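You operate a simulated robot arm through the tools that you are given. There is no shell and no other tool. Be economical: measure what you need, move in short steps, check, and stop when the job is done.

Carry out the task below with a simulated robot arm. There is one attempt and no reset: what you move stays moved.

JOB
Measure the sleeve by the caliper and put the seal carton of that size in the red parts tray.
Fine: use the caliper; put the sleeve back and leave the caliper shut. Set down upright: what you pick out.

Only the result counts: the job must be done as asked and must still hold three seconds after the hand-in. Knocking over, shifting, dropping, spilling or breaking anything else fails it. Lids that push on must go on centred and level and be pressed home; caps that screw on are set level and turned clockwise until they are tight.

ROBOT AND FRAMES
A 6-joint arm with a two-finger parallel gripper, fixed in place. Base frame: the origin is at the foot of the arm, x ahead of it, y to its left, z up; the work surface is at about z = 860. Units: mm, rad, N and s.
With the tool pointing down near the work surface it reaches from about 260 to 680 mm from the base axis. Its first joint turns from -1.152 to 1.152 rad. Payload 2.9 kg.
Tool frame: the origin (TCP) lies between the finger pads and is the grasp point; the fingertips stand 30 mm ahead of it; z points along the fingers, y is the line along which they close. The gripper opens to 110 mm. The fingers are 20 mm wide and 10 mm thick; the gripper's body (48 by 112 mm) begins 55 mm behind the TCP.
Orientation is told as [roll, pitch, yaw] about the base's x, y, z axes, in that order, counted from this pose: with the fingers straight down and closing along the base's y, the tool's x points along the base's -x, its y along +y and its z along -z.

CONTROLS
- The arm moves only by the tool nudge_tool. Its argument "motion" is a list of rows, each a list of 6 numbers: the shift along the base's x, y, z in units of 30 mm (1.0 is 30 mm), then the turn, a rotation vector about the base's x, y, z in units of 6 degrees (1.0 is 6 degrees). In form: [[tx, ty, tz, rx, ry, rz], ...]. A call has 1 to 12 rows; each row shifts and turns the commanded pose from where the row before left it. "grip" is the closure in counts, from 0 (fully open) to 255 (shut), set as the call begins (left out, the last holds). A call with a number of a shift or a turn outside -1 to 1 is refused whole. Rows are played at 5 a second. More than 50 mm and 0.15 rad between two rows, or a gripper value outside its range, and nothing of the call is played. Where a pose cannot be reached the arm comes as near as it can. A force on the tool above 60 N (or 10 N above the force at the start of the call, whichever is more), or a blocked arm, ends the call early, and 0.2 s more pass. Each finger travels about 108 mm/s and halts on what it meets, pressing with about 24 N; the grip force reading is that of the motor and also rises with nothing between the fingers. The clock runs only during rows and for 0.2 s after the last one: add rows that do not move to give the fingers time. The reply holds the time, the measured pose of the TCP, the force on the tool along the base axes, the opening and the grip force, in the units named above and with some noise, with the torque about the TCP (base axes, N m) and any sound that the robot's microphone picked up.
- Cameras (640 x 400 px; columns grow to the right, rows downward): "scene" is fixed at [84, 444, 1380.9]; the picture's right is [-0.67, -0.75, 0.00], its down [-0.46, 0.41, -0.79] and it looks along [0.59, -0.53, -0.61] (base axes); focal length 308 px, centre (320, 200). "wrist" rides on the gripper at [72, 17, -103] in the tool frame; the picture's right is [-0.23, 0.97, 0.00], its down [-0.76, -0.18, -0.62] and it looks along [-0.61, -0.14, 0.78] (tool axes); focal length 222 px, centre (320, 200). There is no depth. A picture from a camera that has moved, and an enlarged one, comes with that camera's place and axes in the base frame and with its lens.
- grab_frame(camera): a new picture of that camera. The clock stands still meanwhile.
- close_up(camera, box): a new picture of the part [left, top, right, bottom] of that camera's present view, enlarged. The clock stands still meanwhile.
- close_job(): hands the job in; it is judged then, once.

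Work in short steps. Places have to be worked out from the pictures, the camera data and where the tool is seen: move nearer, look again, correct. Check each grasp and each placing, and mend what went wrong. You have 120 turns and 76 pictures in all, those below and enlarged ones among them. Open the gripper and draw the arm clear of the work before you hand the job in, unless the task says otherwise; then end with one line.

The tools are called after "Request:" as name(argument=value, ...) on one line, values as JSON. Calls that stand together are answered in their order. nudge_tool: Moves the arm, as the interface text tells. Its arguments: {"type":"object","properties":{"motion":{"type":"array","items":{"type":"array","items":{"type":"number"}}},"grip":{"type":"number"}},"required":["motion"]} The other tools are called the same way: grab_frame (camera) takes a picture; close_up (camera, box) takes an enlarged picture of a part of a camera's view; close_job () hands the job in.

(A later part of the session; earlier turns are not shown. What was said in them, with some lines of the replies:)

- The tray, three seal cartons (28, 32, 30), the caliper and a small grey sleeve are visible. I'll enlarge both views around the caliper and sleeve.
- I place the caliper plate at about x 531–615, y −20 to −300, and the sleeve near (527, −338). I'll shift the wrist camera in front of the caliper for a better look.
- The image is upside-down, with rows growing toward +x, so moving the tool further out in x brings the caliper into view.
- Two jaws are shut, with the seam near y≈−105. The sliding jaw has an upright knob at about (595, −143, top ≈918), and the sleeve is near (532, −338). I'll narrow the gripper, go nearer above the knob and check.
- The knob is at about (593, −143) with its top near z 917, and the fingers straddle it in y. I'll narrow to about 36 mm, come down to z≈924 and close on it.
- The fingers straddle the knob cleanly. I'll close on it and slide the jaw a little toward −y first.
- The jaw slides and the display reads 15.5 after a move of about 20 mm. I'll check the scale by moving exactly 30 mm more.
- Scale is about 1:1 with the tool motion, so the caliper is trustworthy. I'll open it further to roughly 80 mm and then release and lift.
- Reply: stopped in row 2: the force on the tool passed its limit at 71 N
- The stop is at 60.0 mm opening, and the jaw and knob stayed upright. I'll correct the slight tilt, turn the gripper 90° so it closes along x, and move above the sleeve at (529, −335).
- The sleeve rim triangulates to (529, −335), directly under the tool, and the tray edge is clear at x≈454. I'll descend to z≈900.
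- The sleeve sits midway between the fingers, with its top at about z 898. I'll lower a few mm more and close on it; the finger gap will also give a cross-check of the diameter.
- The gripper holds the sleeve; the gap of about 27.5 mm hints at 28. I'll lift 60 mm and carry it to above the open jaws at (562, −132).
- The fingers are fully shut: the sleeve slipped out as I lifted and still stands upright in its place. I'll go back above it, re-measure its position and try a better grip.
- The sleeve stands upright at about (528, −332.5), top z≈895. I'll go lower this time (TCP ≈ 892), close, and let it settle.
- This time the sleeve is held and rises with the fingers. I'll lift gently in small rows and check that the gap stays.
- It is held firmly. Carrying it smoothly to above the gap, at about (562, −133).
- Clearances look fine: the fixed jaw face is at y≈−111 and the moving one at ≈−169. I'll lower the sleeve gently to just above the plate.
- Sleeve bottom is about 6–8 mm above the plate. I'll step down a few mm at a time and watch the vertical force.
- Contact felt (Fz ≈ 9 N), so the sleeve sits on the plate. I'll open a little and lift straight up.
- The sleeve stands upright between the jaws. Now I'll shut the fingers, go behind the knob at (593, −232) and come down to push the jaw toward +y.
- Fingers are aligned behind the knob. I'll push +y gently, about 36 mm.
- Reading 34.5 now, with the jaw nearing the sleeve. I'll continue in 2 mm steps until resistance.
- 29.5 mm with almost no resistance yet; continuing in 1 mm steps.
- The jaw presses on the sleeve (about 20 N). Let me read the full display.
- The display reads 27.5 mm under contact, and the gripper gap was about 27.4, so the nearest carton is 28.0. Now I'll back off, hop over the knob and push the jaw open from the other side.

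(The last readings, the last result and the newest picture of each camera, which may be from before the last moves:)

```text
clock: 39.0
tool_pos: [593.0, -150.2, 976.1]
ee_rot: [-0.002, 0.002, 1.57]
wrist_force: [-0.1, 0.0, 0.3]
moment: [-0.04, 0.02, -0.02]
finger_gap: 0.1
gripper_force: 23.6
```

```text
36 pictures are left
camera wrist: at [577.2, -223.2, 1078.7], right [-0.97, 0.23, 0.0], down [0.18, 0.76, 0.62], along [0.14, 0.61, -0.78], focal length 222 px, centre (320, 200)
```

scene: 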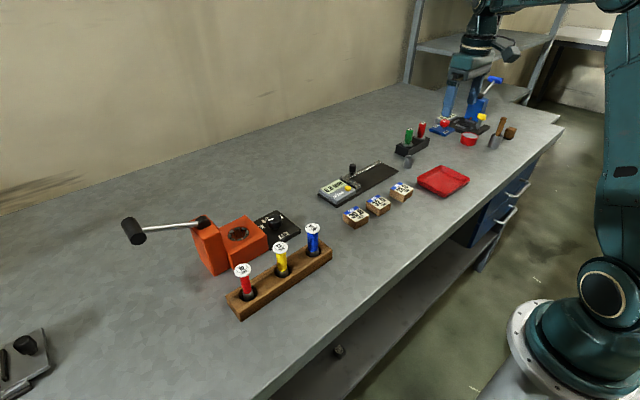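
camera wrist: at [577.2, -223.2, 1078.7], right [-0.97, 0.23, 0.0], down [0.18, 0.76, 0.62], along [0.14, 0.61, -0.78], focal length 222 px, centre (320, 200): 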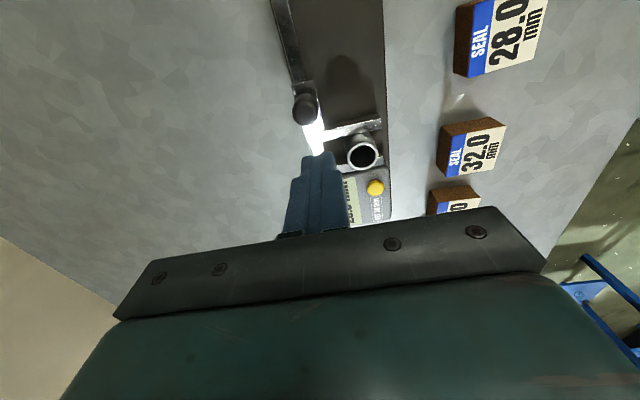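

The fingers are clear of the sleeve (8 mm in x) and on the +y side of the knob. Descending and pushing the jaw toward −y to about 55 mm.

Request:
nudge_tool(motion=[[0.08, 0, -0.6, 0, 0, 0], [0, 0, -0.6, 0, 0, 0], [0, 0, -0.58, 0, 0, 0], [0, -0.15, 0, 0, 0, 0], [0, -0.15, 0, 0, 0, 0], [0, -0.15, 0, 0, 0, 0], [0, -0.15, 0, 0, 0, 0], [0, -0.15, 0, 0, 0, 0], [0, -0.15, 0, 0, 0, 0], [0, -0.15, 0, 0, 0, 0], [0, -0.1, 0, 0, 0, 0], [0, 0, 0, 0, 0, 0]])

Request:
close_up(camera="scene", box=[320, 130, 400, 200])

```text
clock: 41.6
tool_pos: [596.3, -186.6, 923.0]
ee_rot: [0.0, 0.0, 1.57]
wrist_force: [-1.3, 1.9, 0.4]
moment: [0.06, 0.01, 0.04]
finger_gap: 0.0
gripper_force: 24.5
```

```text
5.71 times, centred on (360, 165) of scene
camera zoom: at [84.0, 444.0, 1380.9], right [-0.67, -0.75, 0.0], down [-0.46, 0.41, -0.79], along [0.59, -0.53, -0.61], focal length 1761 px, centre (91, 400)
```

zoom: 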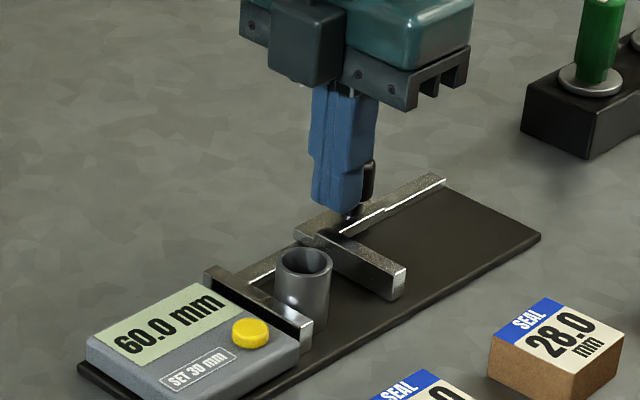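

The jaw is at the 60 stop again and the sleeve stands upright near (561, −127). I'll raise, move above it with the gripper opened to about 40 mm, and check.

Request:
nudge_tool(motion=[[0, 0.2, 0, 0, 0, 0], [0, 0, 0.6, 0, 0, 0], [0, 0, 0.8, 0, 0, 0], [0, 0, 0.4, 0, 0, 0], [-0.6, 0.85, 0, 0, 0, 0], [-0.55, 0.85, 0, 0, 0, 0], [0, 0, 0, 0, 0, 0]])

Request:
nudge_tool(motion=[[0, 0, 0, 0, 0, 0], [0, 0, 0, 0, 0, 0]], grip=160)

Request:
grab_frame(camera="wrist")

```text
clock: 43.2
tool_pos: [561.4, -129.1, 977.7]
ee_rot: [-0.002, 0.001, 1.57]
wrist_force: [0.2, -0.4, 0.5]
moment: [-0.04, 0.01, 0.02]
finger_gap: 0.1
gripper_force: 24.6
```

```text
clock: 43.8
tool_pos: [561.3, -128.5, 977.9]
ee_rot: [-0.002, 0.001, 1.571]
wrist_force: [-0.1, 0.0, 0.9]
moment: [-0.03, 0.0, -0.01]
finger_gap: 41.2
gripper_force: 0.1
```

```text
34 pictures are left
camera wrist: at [545.2, -201.5, 1080.3], right [-0.97, 0.23, 0.0], down [0.18, 0.76, 0.62], along [0.14, 0.61, -0.78], focal length 222 px, centre (320, 200)
```

wrist: 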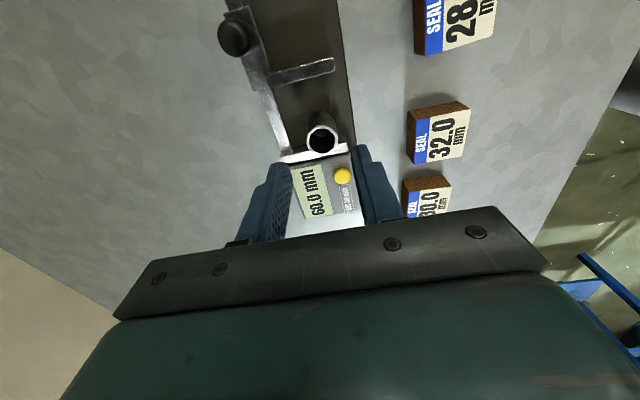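

The sleeve is centred in x at 561, with y ≈ −125. Descending and gripping there.

Request:
nudge_tool(motion=[[0, 0.02, -0.7, 0, 0, 0], [0, 0, -0.7, 0, 0, 0], [0, 0, -0.7, 0, 0, 0], [0, 0, -0.45, 0, 0, 0], [0, 0, 0, 0, 0, 0]])

Request:
nudge_tool(motion=[[0, 0, 0, 0, 0, 0], [0, 0, 0, 0, 0, 0], [0, 0, 0, 0, 0, 0], [0, 0, 0, 0, 0, 0]], grip=255)

Request:
nudge_tool(motion=[[0, 0, 0.1, 0, 0, 0], [0, 0, 0.2, 0, 0, 0], [0, 0, 0.3, 0, 0, 0], [0, 0, 0.3, 0, 0, 0], [0, 0, 0.3, 0, 0, 0], [0, 0, 0.2, 0, 0, 0], [0, 0, 0, 0, 0, 0]])

Request:
close_up(camera="scene", box=[320, 130, 400, 200])

```text
clock: 45.0
tool_pos: [563.0, -129.6, 900.8]
ee_rot: [-0.002, -0.001, 1.573]
wrist_force: [0.1, 0.7, 0.0]
moment: [-0.03, 0.01, 0.0]
finger_gap: 40.9
gripper_force: 0.2
```

```text
clock: 46.0
tool_pos: [563.2, -128.2, 901.0]
ee_rot: [-0.001, -0.001, 1.571]
wrist_force: [0.1, 0.6, 0.4]
moment: [-0.04, -0.01, 0.0]
finger_gap: 27.2
gripper_force: 24.0
```

```text
clock: 47.6
tool_pos: [561.6, -129.2, 941.8]
ee_rot: [-0.002, -0.001, 1.57]
wrist_force: [-0.4, 0.2, -0.9]
moment: [0.0, -0.01, 0.0]
finger_gap: 27.3
gripper_force: 23.7
```

```text
5.71 times, centred on (360, 165) of scene
camera zoom: at [84.0, 444.0, 1380.9], right [-0.67, -0.75, 0.0], down [-0.46, 0.41, -0.79], along [0.59, -0.53, -0.61], focal length 1761 px, centre (91, 400)
```

zoom: 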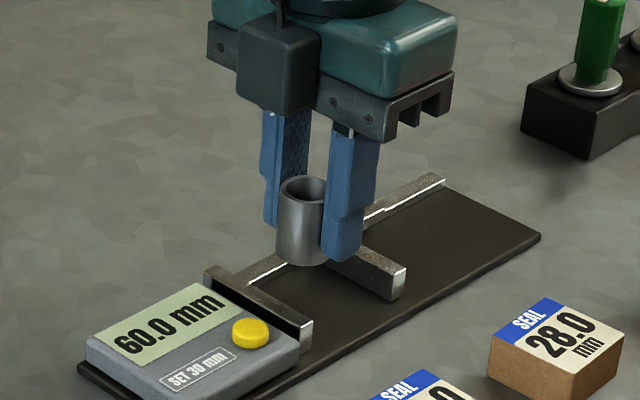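

Held again. Carrying it back to its original place at (528.5, −333).

Request:
nudge_tool(motion=[[-0.09, -0.3, 0.1, 0, 0, 0], [-0.09, -0.63, 0, 0, 0, 0], [-0.09, -0.63, 0, 0, 0, 0], [-0.09, -0.63, 0, 0, 0, 0], [-0.09, -0.63, 0, 0, 0, 0], [-0.09, -0.63, 0, 0, 0, 0], [-0.09, -0.63, 0, 0, 0, 0], [-0.09, -0.63, 0, 0, 0, 0], [-0.09, -0.63, 0, 0, 0, 0], [-0.09, -0.63, 0, 0, 0, 0], [-0.09, -0.63, 0, 0, 0, 0], [-0.09, -0.3, 0, 0, 0, 0]])

Request:
nudge_tool(motion=[[0, 0, -0.3, 0, 0, 0], [0, 0, -0.4, 0, 0, 0], [0, 0, -0.4, 0, 0, 0], [0, 0, -0.2, 0, 0, 0], [0, 0, 0, 0, 0, 0]])

Request:
close_up(camera="scene", box=[380, 130, 440, 180])

```text
clock: 50.2
tool_pos: [529.3, -336.7, 945.2]
ee_rot: [-0.001, 0.001, 1.572]
wrist_force: [-0.5, -0.8, -0.5]
moment: [0.0, 0.01, 0.0]
finger_gap: 27.2
gripper_force: 24.4
```

```text
clock: 51.4
tool_pos: [527.9, -334.3, 904.1]
ee_rot: [-0.002, -0.002, 1.572]
wrist_force: [-0.5, -0.7, -1.4]
moment: [0.01, 0.0, -0.04]
finger_gap: 27.3
gripper_force: 24.2
```

```text
8.00 times, centred on (410, 155) of scene
camera zoom: at [84.0, 444.0, 1380.9], right [-0.67, -0.75, 0.0], down [-0.46, 0.41, -0.79], along [0.59, -0.53, -0.61], focal length 2465 px, centre (-400, 560)
```

zoom: 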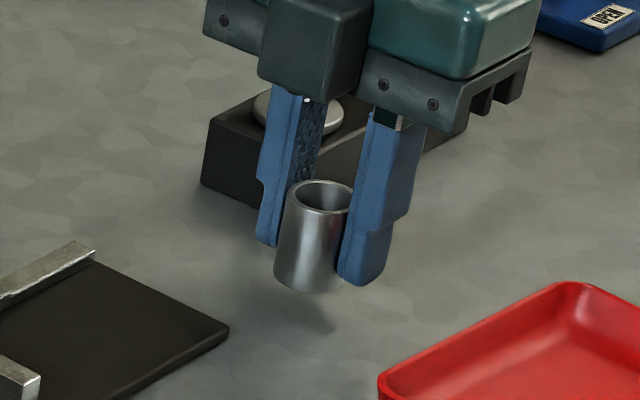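

About 9 mm remain; stepping down gently to contact.

Request:
nudge_tool(motion=[[0, 0, -0.1, 0, 0, 0], [0, 0, -0.1, 0, 0, 0], [0, 0, -0.05, 0, 0, 0], [0, 0, 0, 0, 0, 0]])

Request:
nudge_tool(motion=[[0, 0, -0.04, 0, 0, 0], [0, 0, 0, 0, 0, 0]])

Request:
close_up(camera="scene", box=[380, 130, 440, 180])

```text
clock: 52.4
tool_pos: [529.4, -336.4, 897.8]
ee_rot: [-0.001, -0.001, 1.572]
wrist_force: [0.1, -0.1, -0.6]
moment: [0.0, 0.02, 0.02]
finger_gap: 27.1
gripper_force: 24.2
```

```text
clock: 53.0
tool_pos: [529.1, -334.6, 896.4]
ee_rot: [-0.003, 0.0, 1.572]
wrist_force: [0.8, -0.4, -0.8]
moment: [0.01, 0.0, -0.05]
finger_gap: 27.3
gripper_force: 24.4
```

```text
8.00 times, centred on (410, 155) of scene
camera zoom: at [84.0, 444.0, 1380.9], right [-0.67, -0.75, 0.0], down [-0.46, 0.41, -0.79], along [0.59, -0.53, -0.61], focal length 2465 px, centre (-400, 560)
```

zoom: 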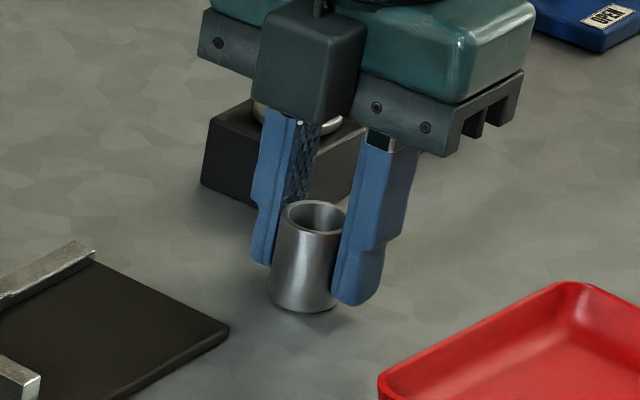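

Nearly down (rim about 1–2 mm high). A last tiny step with contact check.

Request:
nudge_tool(motion=[[-0.02, -0.03, -0.04, 0, 0, 0], [0, 0, 0, 0, 0, 0]])

Request:
nudge_tool(motion=[[0, 0, -0.04, 0, 0, 0], [0, 0, 0, 0, 0, 0]])

```text
clock: 53.6
tool_pos: [527.7, -336.4, 896.3]
ee_rot: [-0.005, -0.002, 1.572]
wrist_force: [-0.7, -0.3, -0.7]
moment: [-0.01, 0.01, -0.01]
finger_gap: 27.2
gripper_force: 24.4
```

```text
clock: 54.2
tool_pos: [528.4, -336.9, 894.1]
ee_rot: [0.0, 0.0, 1.571]
wrist_force: [-1.6, 0.9, 3.2]
moment: [-0.01, 0.05, 0.0]
finger_gap: 27.2
gripper_force: 24.3
```

Contact (Fz ≈ 3 N). Opening and lifting clear.

Request:
nudge_tool(motion=[[0, 0, 0, 0, 0, 0], [0, 0, 0, 0, 0, 0], [0, 0, 0.4, 0, 0, 0], [0, 0, 0.7, 0, 0, 0], [0, 0, 0.8, 0, 0, 0], [0, 0, 0.8, 0, 0, 0]], grip=130)

Request:
close_up(camera="scene", box=[380, 130, 440, 180])

```text
clock: 55.6
tool_pos: [527.5, -336.6, 976.1]
ee_rot: [-0.003, -0.001, 1.569]
wrist_force: [0.6, -0.6, -0.8]
moment: [0.01, -0.01, 0.05]
finger_gap: 54.0
gripper_force: 0.1
```

```text
8.00 times, centred on (410, 155) of scene
camera zoom: at [84.0, 444.0, 1380.9], right [-0.67, -0.75, 0.0], down [-0.46, 0.41, -0.79], along [0.59, -0.53, -0.61], focal length 2465 px, centre (-400, 560)
```

zoom: 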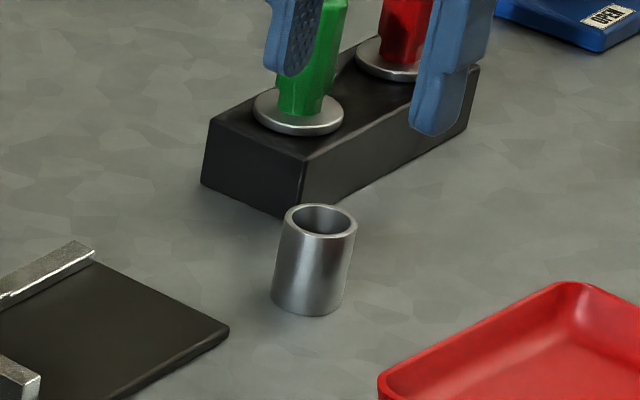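

The sleeve is back within about a millimetre, upright. Now I'll shut the caliper: move behind the knob with shut fingers, then push +y.

Request:
nudge_tool(motion=[[0.55, 0.83, 0, 0, 0, 0], [0.55, 0.83, 0, 0, 0, 0], [0.55, 0.83, 0, 0, 0, 0], [0.55, 0.83, 0, 0, 0, 0], [0, 0, -0.6, 0, 0, 0], [0, 0, -0.6, 0, 0, 0], [0, 0, -0.6, 0, 0, 0], [0, 0, 0, 0, 0, 0]], grip=255)

Request:
nudge_tool(motion=[[0, 0.25, 0, 0, 0, 0], [0, 0.25, 0, 0, 0, 0], [0, 0.25, 0, 0, 0, 0], [0, 0.25, 0, 0, 0, 0], [0, 0.25, 0, 0, 0, 0], [0, 0.25, 0, 0, 0, 0], [0, 0.25, 0, 0, 0, 0], [0, 0.25, 0, 0, 0, 0], [0, 0, 0, 0, 0, 0]])

Request:
close_up(camera="scene", box=[320, 130, 400, 200])

```text
clock: 57.4
tool_pos: [595.4, -236.2, 922.5]
ee_rot: [-0.001, 0.0, 1.57]
wrist_force: [-0.3, -0.3, -0.4]
moment: [-0.03, -0.01, -0.01]
finger_gap: 0.0
gripper_force: 24.3
```

```text
clock: 59.4
tool_pos: [595.1, -177.5, 921.5]
ee_rot: [-0.002, 0.0, 1.571]
wrist_force: [-0.7, -0.8, 0.4]
moment: [-0.02, 0.04, 0.02]
finger_gap: 0.0
gripper_force: 23.7
```

```text
5.71 times, centred on (360, 165) of scene
camera zoom: at [84.0, 444.0, 1380.9], right [-0.67, -0.75, 0.0], down [-0.46, 0.41, -0.79], along [0.59, -0.53, -0.61], focal length 1761 px, centre (91, 400)
```

zoom: 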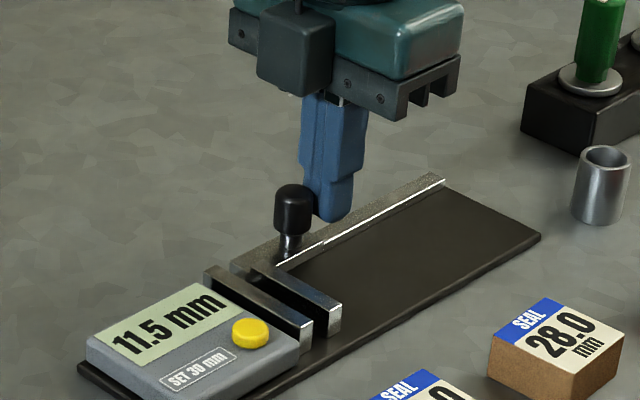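

11.5 mm left; pushing on in small steps until it closes.

Request:
nudge_tool(motion=[[0, 0.15, 0, 0, 0, 0], [0, 0.12, 0, 0, 0, 0], [0, 0.06, 0, 0, 0, 0], [0, 0.04, 0, 0, 0, 0], [0, 0, 0, 0, 0, 0]])

Request:
nudge_tool(motion=[[0, 0.04, 0, 0, 0, 0], [0, 0.03, 0, 0, 0, 0], [0, 0, 0, 0, 0, 0]])

Request:
close_up(camera="scene", box=[320, 130, 400, 200])

```text
clock: 60.6
tool_pos: [596.1, -165.0, 921.7]
ee_rot: [-0.003, 0.0, 1.572]
wrist_force: [1.2, -1.1, 0.0]
moment: [-0.03, 0.0, 0.04]
finger_gap: 0.0
gripper_force: 24.0
```

```text
clock: 61.4
tool_pos: [594.4, -165.1, 921.1]
ee_rot: [-0.002, 0.001, 1.567]
wrist_force: [-4.9, -11.5, 4.7]
moment: [-0.19, 0.12, 0.02]
finger_gap: 0.0
gripper_force: 24.2
```

```text
5.71 times, centred on (360, 165) of scene
camera zoom: at [83.8, 443.7, 1381.0], right [-0.67, -0.75, 0.0], down [-0.46, 0.41, -0.79], along [0.59, -0.53, -0.61], focal length 1761 px, centre (91, 400)
```

zoom: 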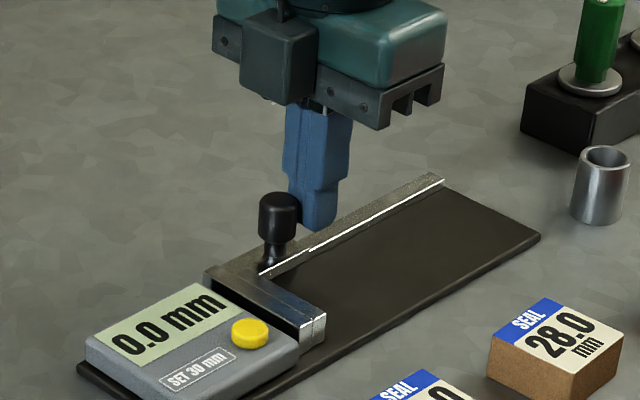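

The caliper is shut at 0.0 and the sleeve is back. Now the 28.0 carton, at about (456, −191): back off, rise, and go above it.

Request:
nudge_tool(motion=[[0, -0.3, 0, 0, 0, 0], [0, 0, 0.6, 0, 0, 0], [0, 0, 0.9, 0, 0, 0], [0, 0, 0.7, 0, 0, 0], [-0.92, -0.13, 0, 0, 0, 0], [-0.92, -0.13, 0, 0, 0, 0], [-0.92, -0.13, 0, 0, 0, 0], [-0.92, -0.13, 0, 0, 0, 0], [-0.92, -0.13, 0, 0, 0, 0], [0, 0, 0, 0, 0, 0]])

Request:
nudge_tool(motion=[[0, 0, 0, 0, 0, 0], [0, 0, 0, 0, 0, 0]], grip=110)

Request:
grab_frame(camera="wrist")

Request:
close_up(camera="scene", box=[340, 150, 480, 230])

```text
clock: 63.6
tool_pos: [455.3, -193.3, 990.0]
ee_rot: [-0.003, 0.0, 1.57]
wrist_force: [-0.3, 0.1, 0.6]
moment: [0.01, -0.01, -0.02]
finger_gap: 0.0
gripper_force: 23.8
```

```text
clock: 64.2
tool_pos: [457.1, -193.6, 990.8]
ee_rot: [-0.001, 0.0, 1.571]
wrist_force: [-0.7, -0.5, 0.3]
moment: [-0.01, -0.01, 0.01]
finger_gap: 62.4
gripper_force: 0.1
```

```text
27 pictures are left
camera wrist: at [440.3, -265.6, 1092.9], right [-0.97, 0.23, 0.0], down [0.18, 0.76, 0.62], along [0.14, 0.61, -0.78], focal length 222 px, centre (320, 200)
```

wrist: 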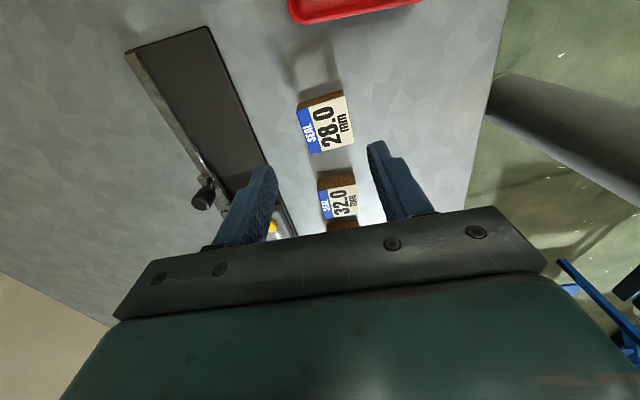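

```text
4.57 times, centred on (410, 190) of scene
camera zoom: at [84.0, 444.0, 1380.9], right [-0.67, -0.75, 0.0], down [-0.46, 0.41, -0.79], along [0.59, -0.53, -0.61], focal length 1408 px, centre (-91, 246)
```

zoom: 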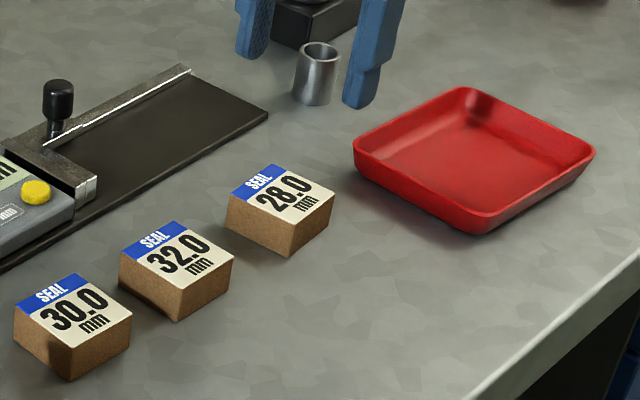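

The 28.0 carton spans x 430–473, y −212 to −164, top ≈885, so its centre is (452, −188). Aligning and descending with a 62 mm opening.

Request:
nudge_tool(motion=[[-0.15, 0.15, -0.7, 0, 0, 0], [0, 0, -0.8, 0, 0, 0], [0, 0, -0.7, 0, 0, 0], [0, 0, 0, 0, 0, 0]])

Request:
grab_frame(camera="wrist")

Request:
close_up(camera="scene", box=[350, 150, 430, 220])

```text
clock: 65.2
tool_pos: [453.2, -186.4, 922.5]
ee_rot: [-0.002, 0.001, 1.57]
wrist_force: [-0.2, -0.2, -0.1]
moment: [0.0, 0.02, 0.03]
finger_gap: 62.8
gripper_force: 0.0
```

```text
25 pictures are left
camera wrist: at [435.8, -260.0, 1025.6], right [-0.97, 0.23, 0.0], down [0.18, 0.76, 0.62], along [0.14, 0.61, -0.78], focal length 222 px, centre (320, 200)
```

wrist: 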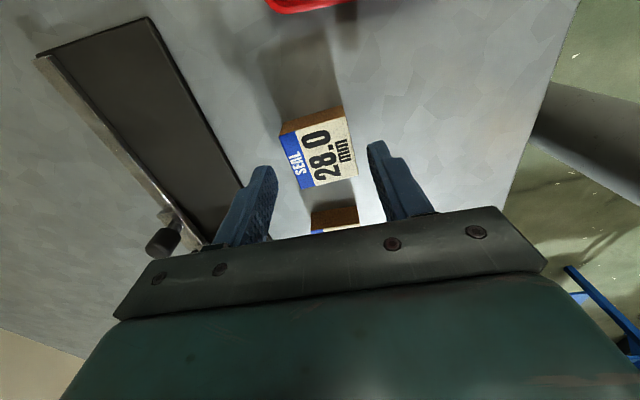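

```text
5.71 times, centred on (390, 185) of scene
camera zoom: at [84.0, 444.0, 1380.9], right [-0.67, -0.75, 0.0], down [-0.46, 0.41, -0.79], along [0.59, -0.53, -0.61], focal length 1761 px, centre (-80, 286)
```

zoom: 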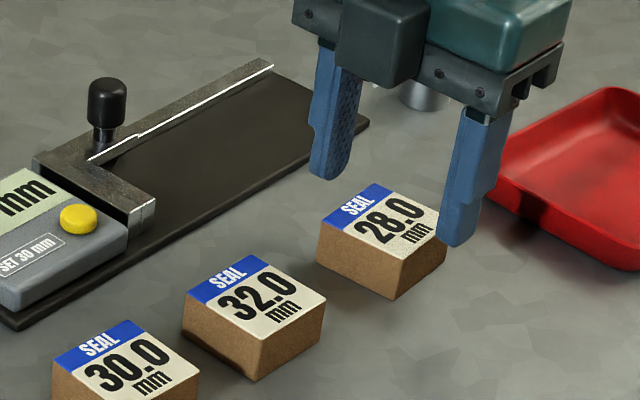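

Centred within 2 mm. Descending to z≈894 and closing.

Request:
nudge_tool(motion=[[-0.05, -0.07, -0.5, 0, 0, 0], [0, 0, -0.45, 0, 0, 0], [0, 0, 0, 0, 0, 0]])

Request:
nudge_tool(motion=[[0, 0, 0, 0, 0, 0], [0, 0, 0, 0, 0, 0], [0, 0, 0, 0, 0, 0], [0, 0, 0, 0, 0, 0], [0, 0, 0, 0, 0, 0]], grip=255)

Request:
nudge_tool(motion=[[0, 0, 0.1, 0, 0, 0], [0, 0, 0.2, 0, 0, 0], [0, 0, 0.3, 0, 0, 0], [0, 0, 0.3, 0, 0, 0], [0, 0, 0.3, 0, 0, 0], [0, 0, 0.3, 0, 0, 0], [0, 0, 0.1, 0, 0, 0], [0, 0, 0, 0, 0, 0]])

Request:
grab_frame(camera="wrist")

Request:
close_up(camera="scene", box=[350, 130, 490, 220])

```text
clock: 66.0
tool_pos: [450.7, -189.5, 892.3]
ee_rot: [-0.001, 0.0, 1.571]
wrist_force: [0.8, -0.8, 0.6]
moment: [0.03, -0.02, 0.0]
finger_gap: 62.5
gripper_force: 0.0
```

```text
clock: 67.2
tool_pos: [450.6, -190.1, 893.1]
ee_rot: [-0.002, 0.001, 1.572]
wrist_force: [0.1, 0.5, -0.4]
moment: [0.01, -0.02, -0.01]
finger_gap: 44.9
gripper_force: 24.0
```

```text
clock: 69.0
tool_pos: [450.4, -190.7, 941.8]
ee_rot: [-0.001, 0.0, 1.57]
wrist_force: [-0.3, 0.4, -0.2]
moment: [0.02, 0.0, -0.01]
finger_gap: 45.0
gripper_force: 24.4
```

```text
23 pictures are left
camera wrist: at [434.0, -262.3, 1044.0], right [-0.97, 0.23, 0.0], down [0.18, 0.76, 0.62], along [0.14, 0.61, -0.78], focal length 222 px, centre (320, 200)
```

wrist: 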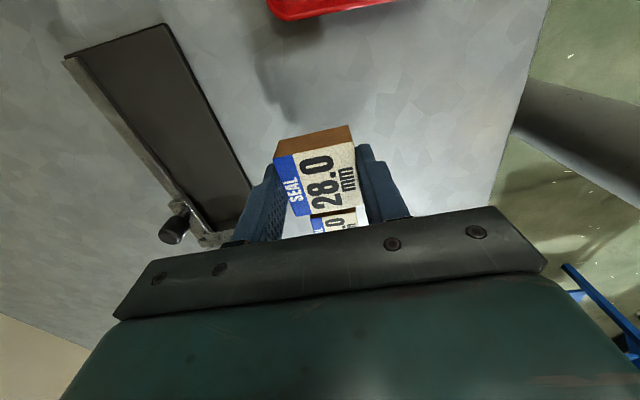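

```text
4.44 times, centred on (420, 175) of scene
camera zoom: at [84.0, 444.0, 1380.9], right [-0.67, -0.75, 0.0], down [-0.46, 0.41, -0.79], along [0.59, -0.53, -0.61], focal length 1369 px, centre (-124, 311)
```

zoom: 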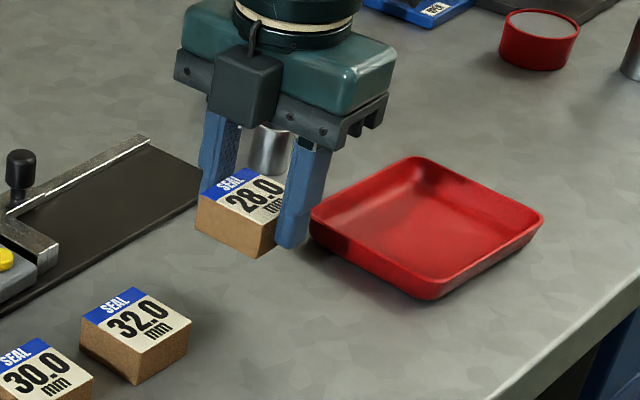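

The carton is held level. The tray rim centre works out to (398, −322). Carrying it over.

Request:
nudge_tool(motion=[[-0.1, -0.3, 0.1, 0, 0, 0], [-0.2, -0.5, 0, 0, 0, 0], [-0.2, -0.5, 0, 0, 0, 0], [-0.2, -0.5, 0, 0, 0, 0], [-0.2, -0.5, 0, 0, 0, 0], [-0.2, -0.5, 0, 0, 0, 0], [-0.2, -0.5, 0, 0, 0, 0], [-0.2, -0.5, 0, 0, 0, 0], [-0.2, -0.4, 0, 0, 0, 0], [-0.05, -0.2, 0, 0, 0, 0], [0, 0, 0, 0, 0, 0]])

Request:
grab_frame(camera="wrist")

Request:
close_up(camera="scene", box=[390, 110, 490, 210])

```text
clock: 71.4
tool_pos: [397.4, -321.7, 945.7]
ee_rot: [0.0, 0.0, 1.57]
wrist_force: [0.9, -1.1, -0.6]
moment: [0.01, -0.02, -0.01]
finger_gap: 45.0
gripper_force: 23.9
```

```text
21 pictures are left
camera wrist: at [381.8, -394.6, 1047.7], right [-0.97, 0.23, 0.0], down [0.18, 0.76, 0.62], along [0.14, 0.61, -0.78], focal length 222 px, centre (320, 200)
```

wrist: 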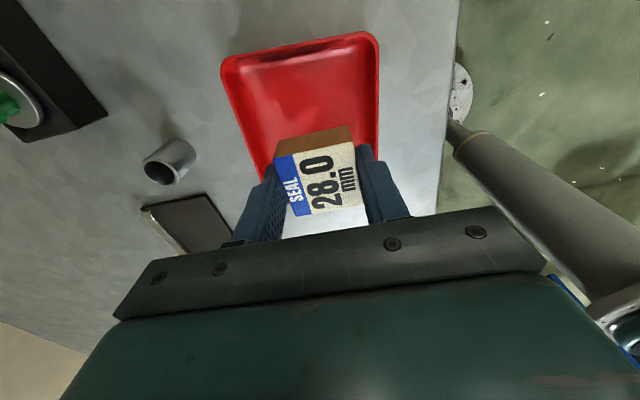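

```text
4.00 times, centred on (440, 160) of scene
camera zoom: at [84.0, 444.0, 1380.9], right [-0.67, -0.75, 0.0], down [-0.46, 0.41, -0.79], along [0.59, -0.53, -0.61], focal length 1232 px, centre (-160, 360)
```

zoom: 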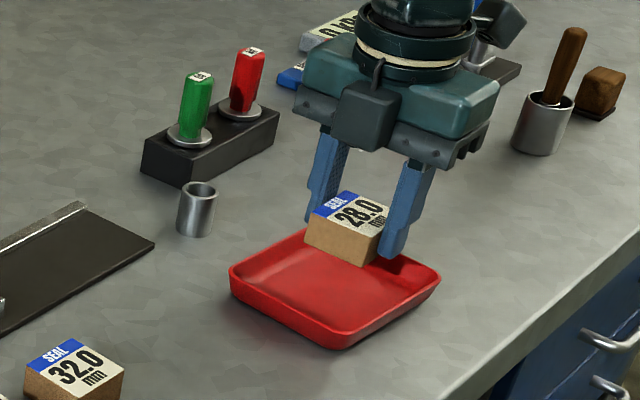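

Tray walls at this y are about x 353 and 450, so I shift +3 mm in x and lower to just above the tray floor.

Request:
nudge_tool(motion=[[0.1, 0, -0.3, 0, 0, 0], [0, 0, -0.4, 0, 0, 0], [0, 0, -0.4, 0, 0, 0], [0, 0, -0.3, 0, 0, 0], [0, 0, -0.07, 0, 0, 0], [0, 0, 0, 0, 0, 0]])

Request:
nudge_tool(motion=[[0, 0, -0.06, 0, 0, 0], [0, 0, 0, 0, 0, 0]])

Request:
close_up(camera="scene", box=[400, 130, 480, 200])

```text
clock: 72.8
tool_pos: [400.1, -321.2, 900.1]
ee_rot: [-0.002, 0.001, 1.571]
wrist_force: [0.8, -0.3, -0.5]
moment: [0.04, 0.01, 0.02]
finger_gap: 45.1
gripper_force: 23.9
```

```text
clock: 73.4
tool_pos: [401.7, -322.0, 899.2]
ee_rot: [-0.001, -0.001, 1.572]
wrist_force: [0.7, -1.1, -1.1]
moment: [0.01, -0.04, 0.0]
finger_gap: 44.8
gripper_force: 24.0
```

```text
5.71 times, centred on (440, 165) of scene
camera zoom: at [84.0, 444.0, 1380.9], right [-0.67, -0.75, 0.0], down [-0.46, 0.41, -0.79], along [0.59, -0.53, -0.61], focal length 1761 px, centre (-366, 400)
```

zoom: 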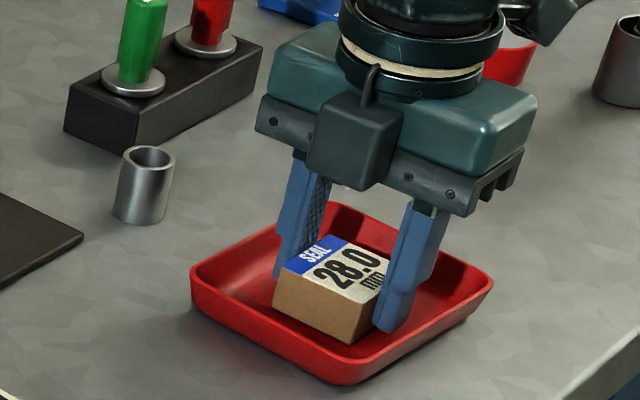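

Well inside the tray and a few mm above the floor. Stepping down to contact.

Request:
nudge_tool(motion=[[0, 0, -0.05, 0, 0, 0], [0, 0, 0, 0, 0, 0]])

Request:
nudge_tool(motion=[[0, 0, -0.04, 0, 0, 0], [0, 0, 0, 0, 0, 0]])

```text
clock: 74.0
tool_pos: [400.6, -322.2, 897.7]
ee_rot: [-0.001, -0.001, 1.569]
wrist_force: [0.2, 0.3, 1.0]
moment: [0.03, 0.0, 0.0]
finger_gap: 44.9
gripper_force: 23.8
```

```text
clock: 74.6
tool_pos: [401.9, -322.3, 897.0]
ee_rot: [-0.003, 0.001, 1.57]
wrist_force: [-1.2, -0.1, 13.9]
moment: [0.11, 0.13, 0.0]
finger_gap: 45.0
gripper_force: 24.5
```

Contact at 14 N, so the carton rests on the floor. I'll open slightly and lift away.

Request:
nudge_tool(motion=[[0, 0, 0, 0, 0, 0], [0, 0, 0, 0, 0, 0], [0, 0, 0.3, 0, 0, 0], [0, 0, 0.6, 0, 0, 0], [0, 0, 0.9, 0, 0, 0], [0, 0, 1, 0, 0, 0], [0, 0, 1, 0, 0, 0]], grip=134)

Request:
grab_frame(camera="scene")

Request:
close_up(camera="scene", box=[310, 110, 480, 230])

```text
clock: 76.2
tool_pos: [399.6, -322.5, 1010.2]
ee_rot: [-0.002, -0.001, 1.571]
wrist_force: [0.1, -0.6, 0.9]
moment: [0.01, -0.03, -0.01]
finger_gap: 52.4
gripper_force: 0.2
```

```text
18 pictures are left
```

scene: 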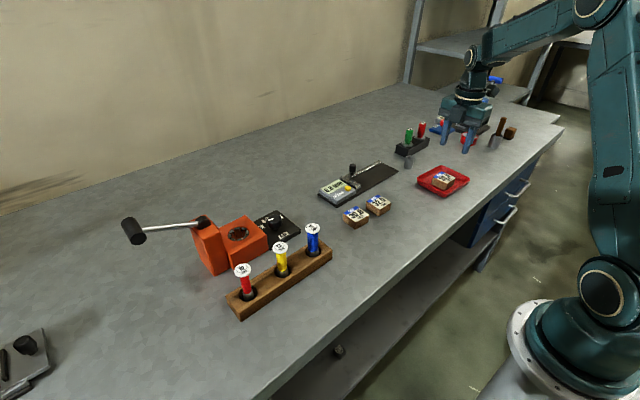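

```text
3.33 times, centred on (395, 170) of scene
camera zoom: at [84.0, 444.0, 1380.9], right [-0.67, -0.75, 0.0], down [-0.46, 0.41, -0.79], along [0.59, -0.53, -0.61], focal length 1027 px, centre (70, 300)
```

zoom: 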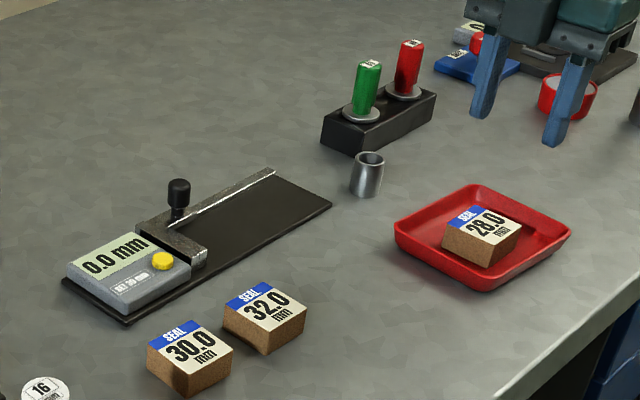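

Everything is in place: the carton is upright in the tray, the caliper is shut at 0.0 and the sleeve is back. I'll draw the arm clear and open the gripper.

Request:
nudge_tool(motion=[[0, 0, 1, 0, 0, 0], [0, 0, 1, 0, 0, 0], [0, 0, 1, 0, 0, 0], [0, 0, 0, 0, 0, 0]], grip=0)

Request:
close_job()

```text
clock: 77.2
tool_pos: [400.5, -320.5, 1099.2]
ee_rot: [-0.001, 0.0, 1.57]
wrist_force: [0.4, 0.0, -0.9]
moment: [-0.01, 0.03, 0.0]
finger_gap: 109.9
gripper_force: 0.1
```

```text
The job is handed in.
```

The caliper read 27.5 mm on the sleeve, so I took the nearest size: the 28.0 mm seal carton is upright in the red tray, the sleeve is back upright within about 3 mm of its original spot (it slipped from the gripper once without falling), and the caliper is shut at 0.0.
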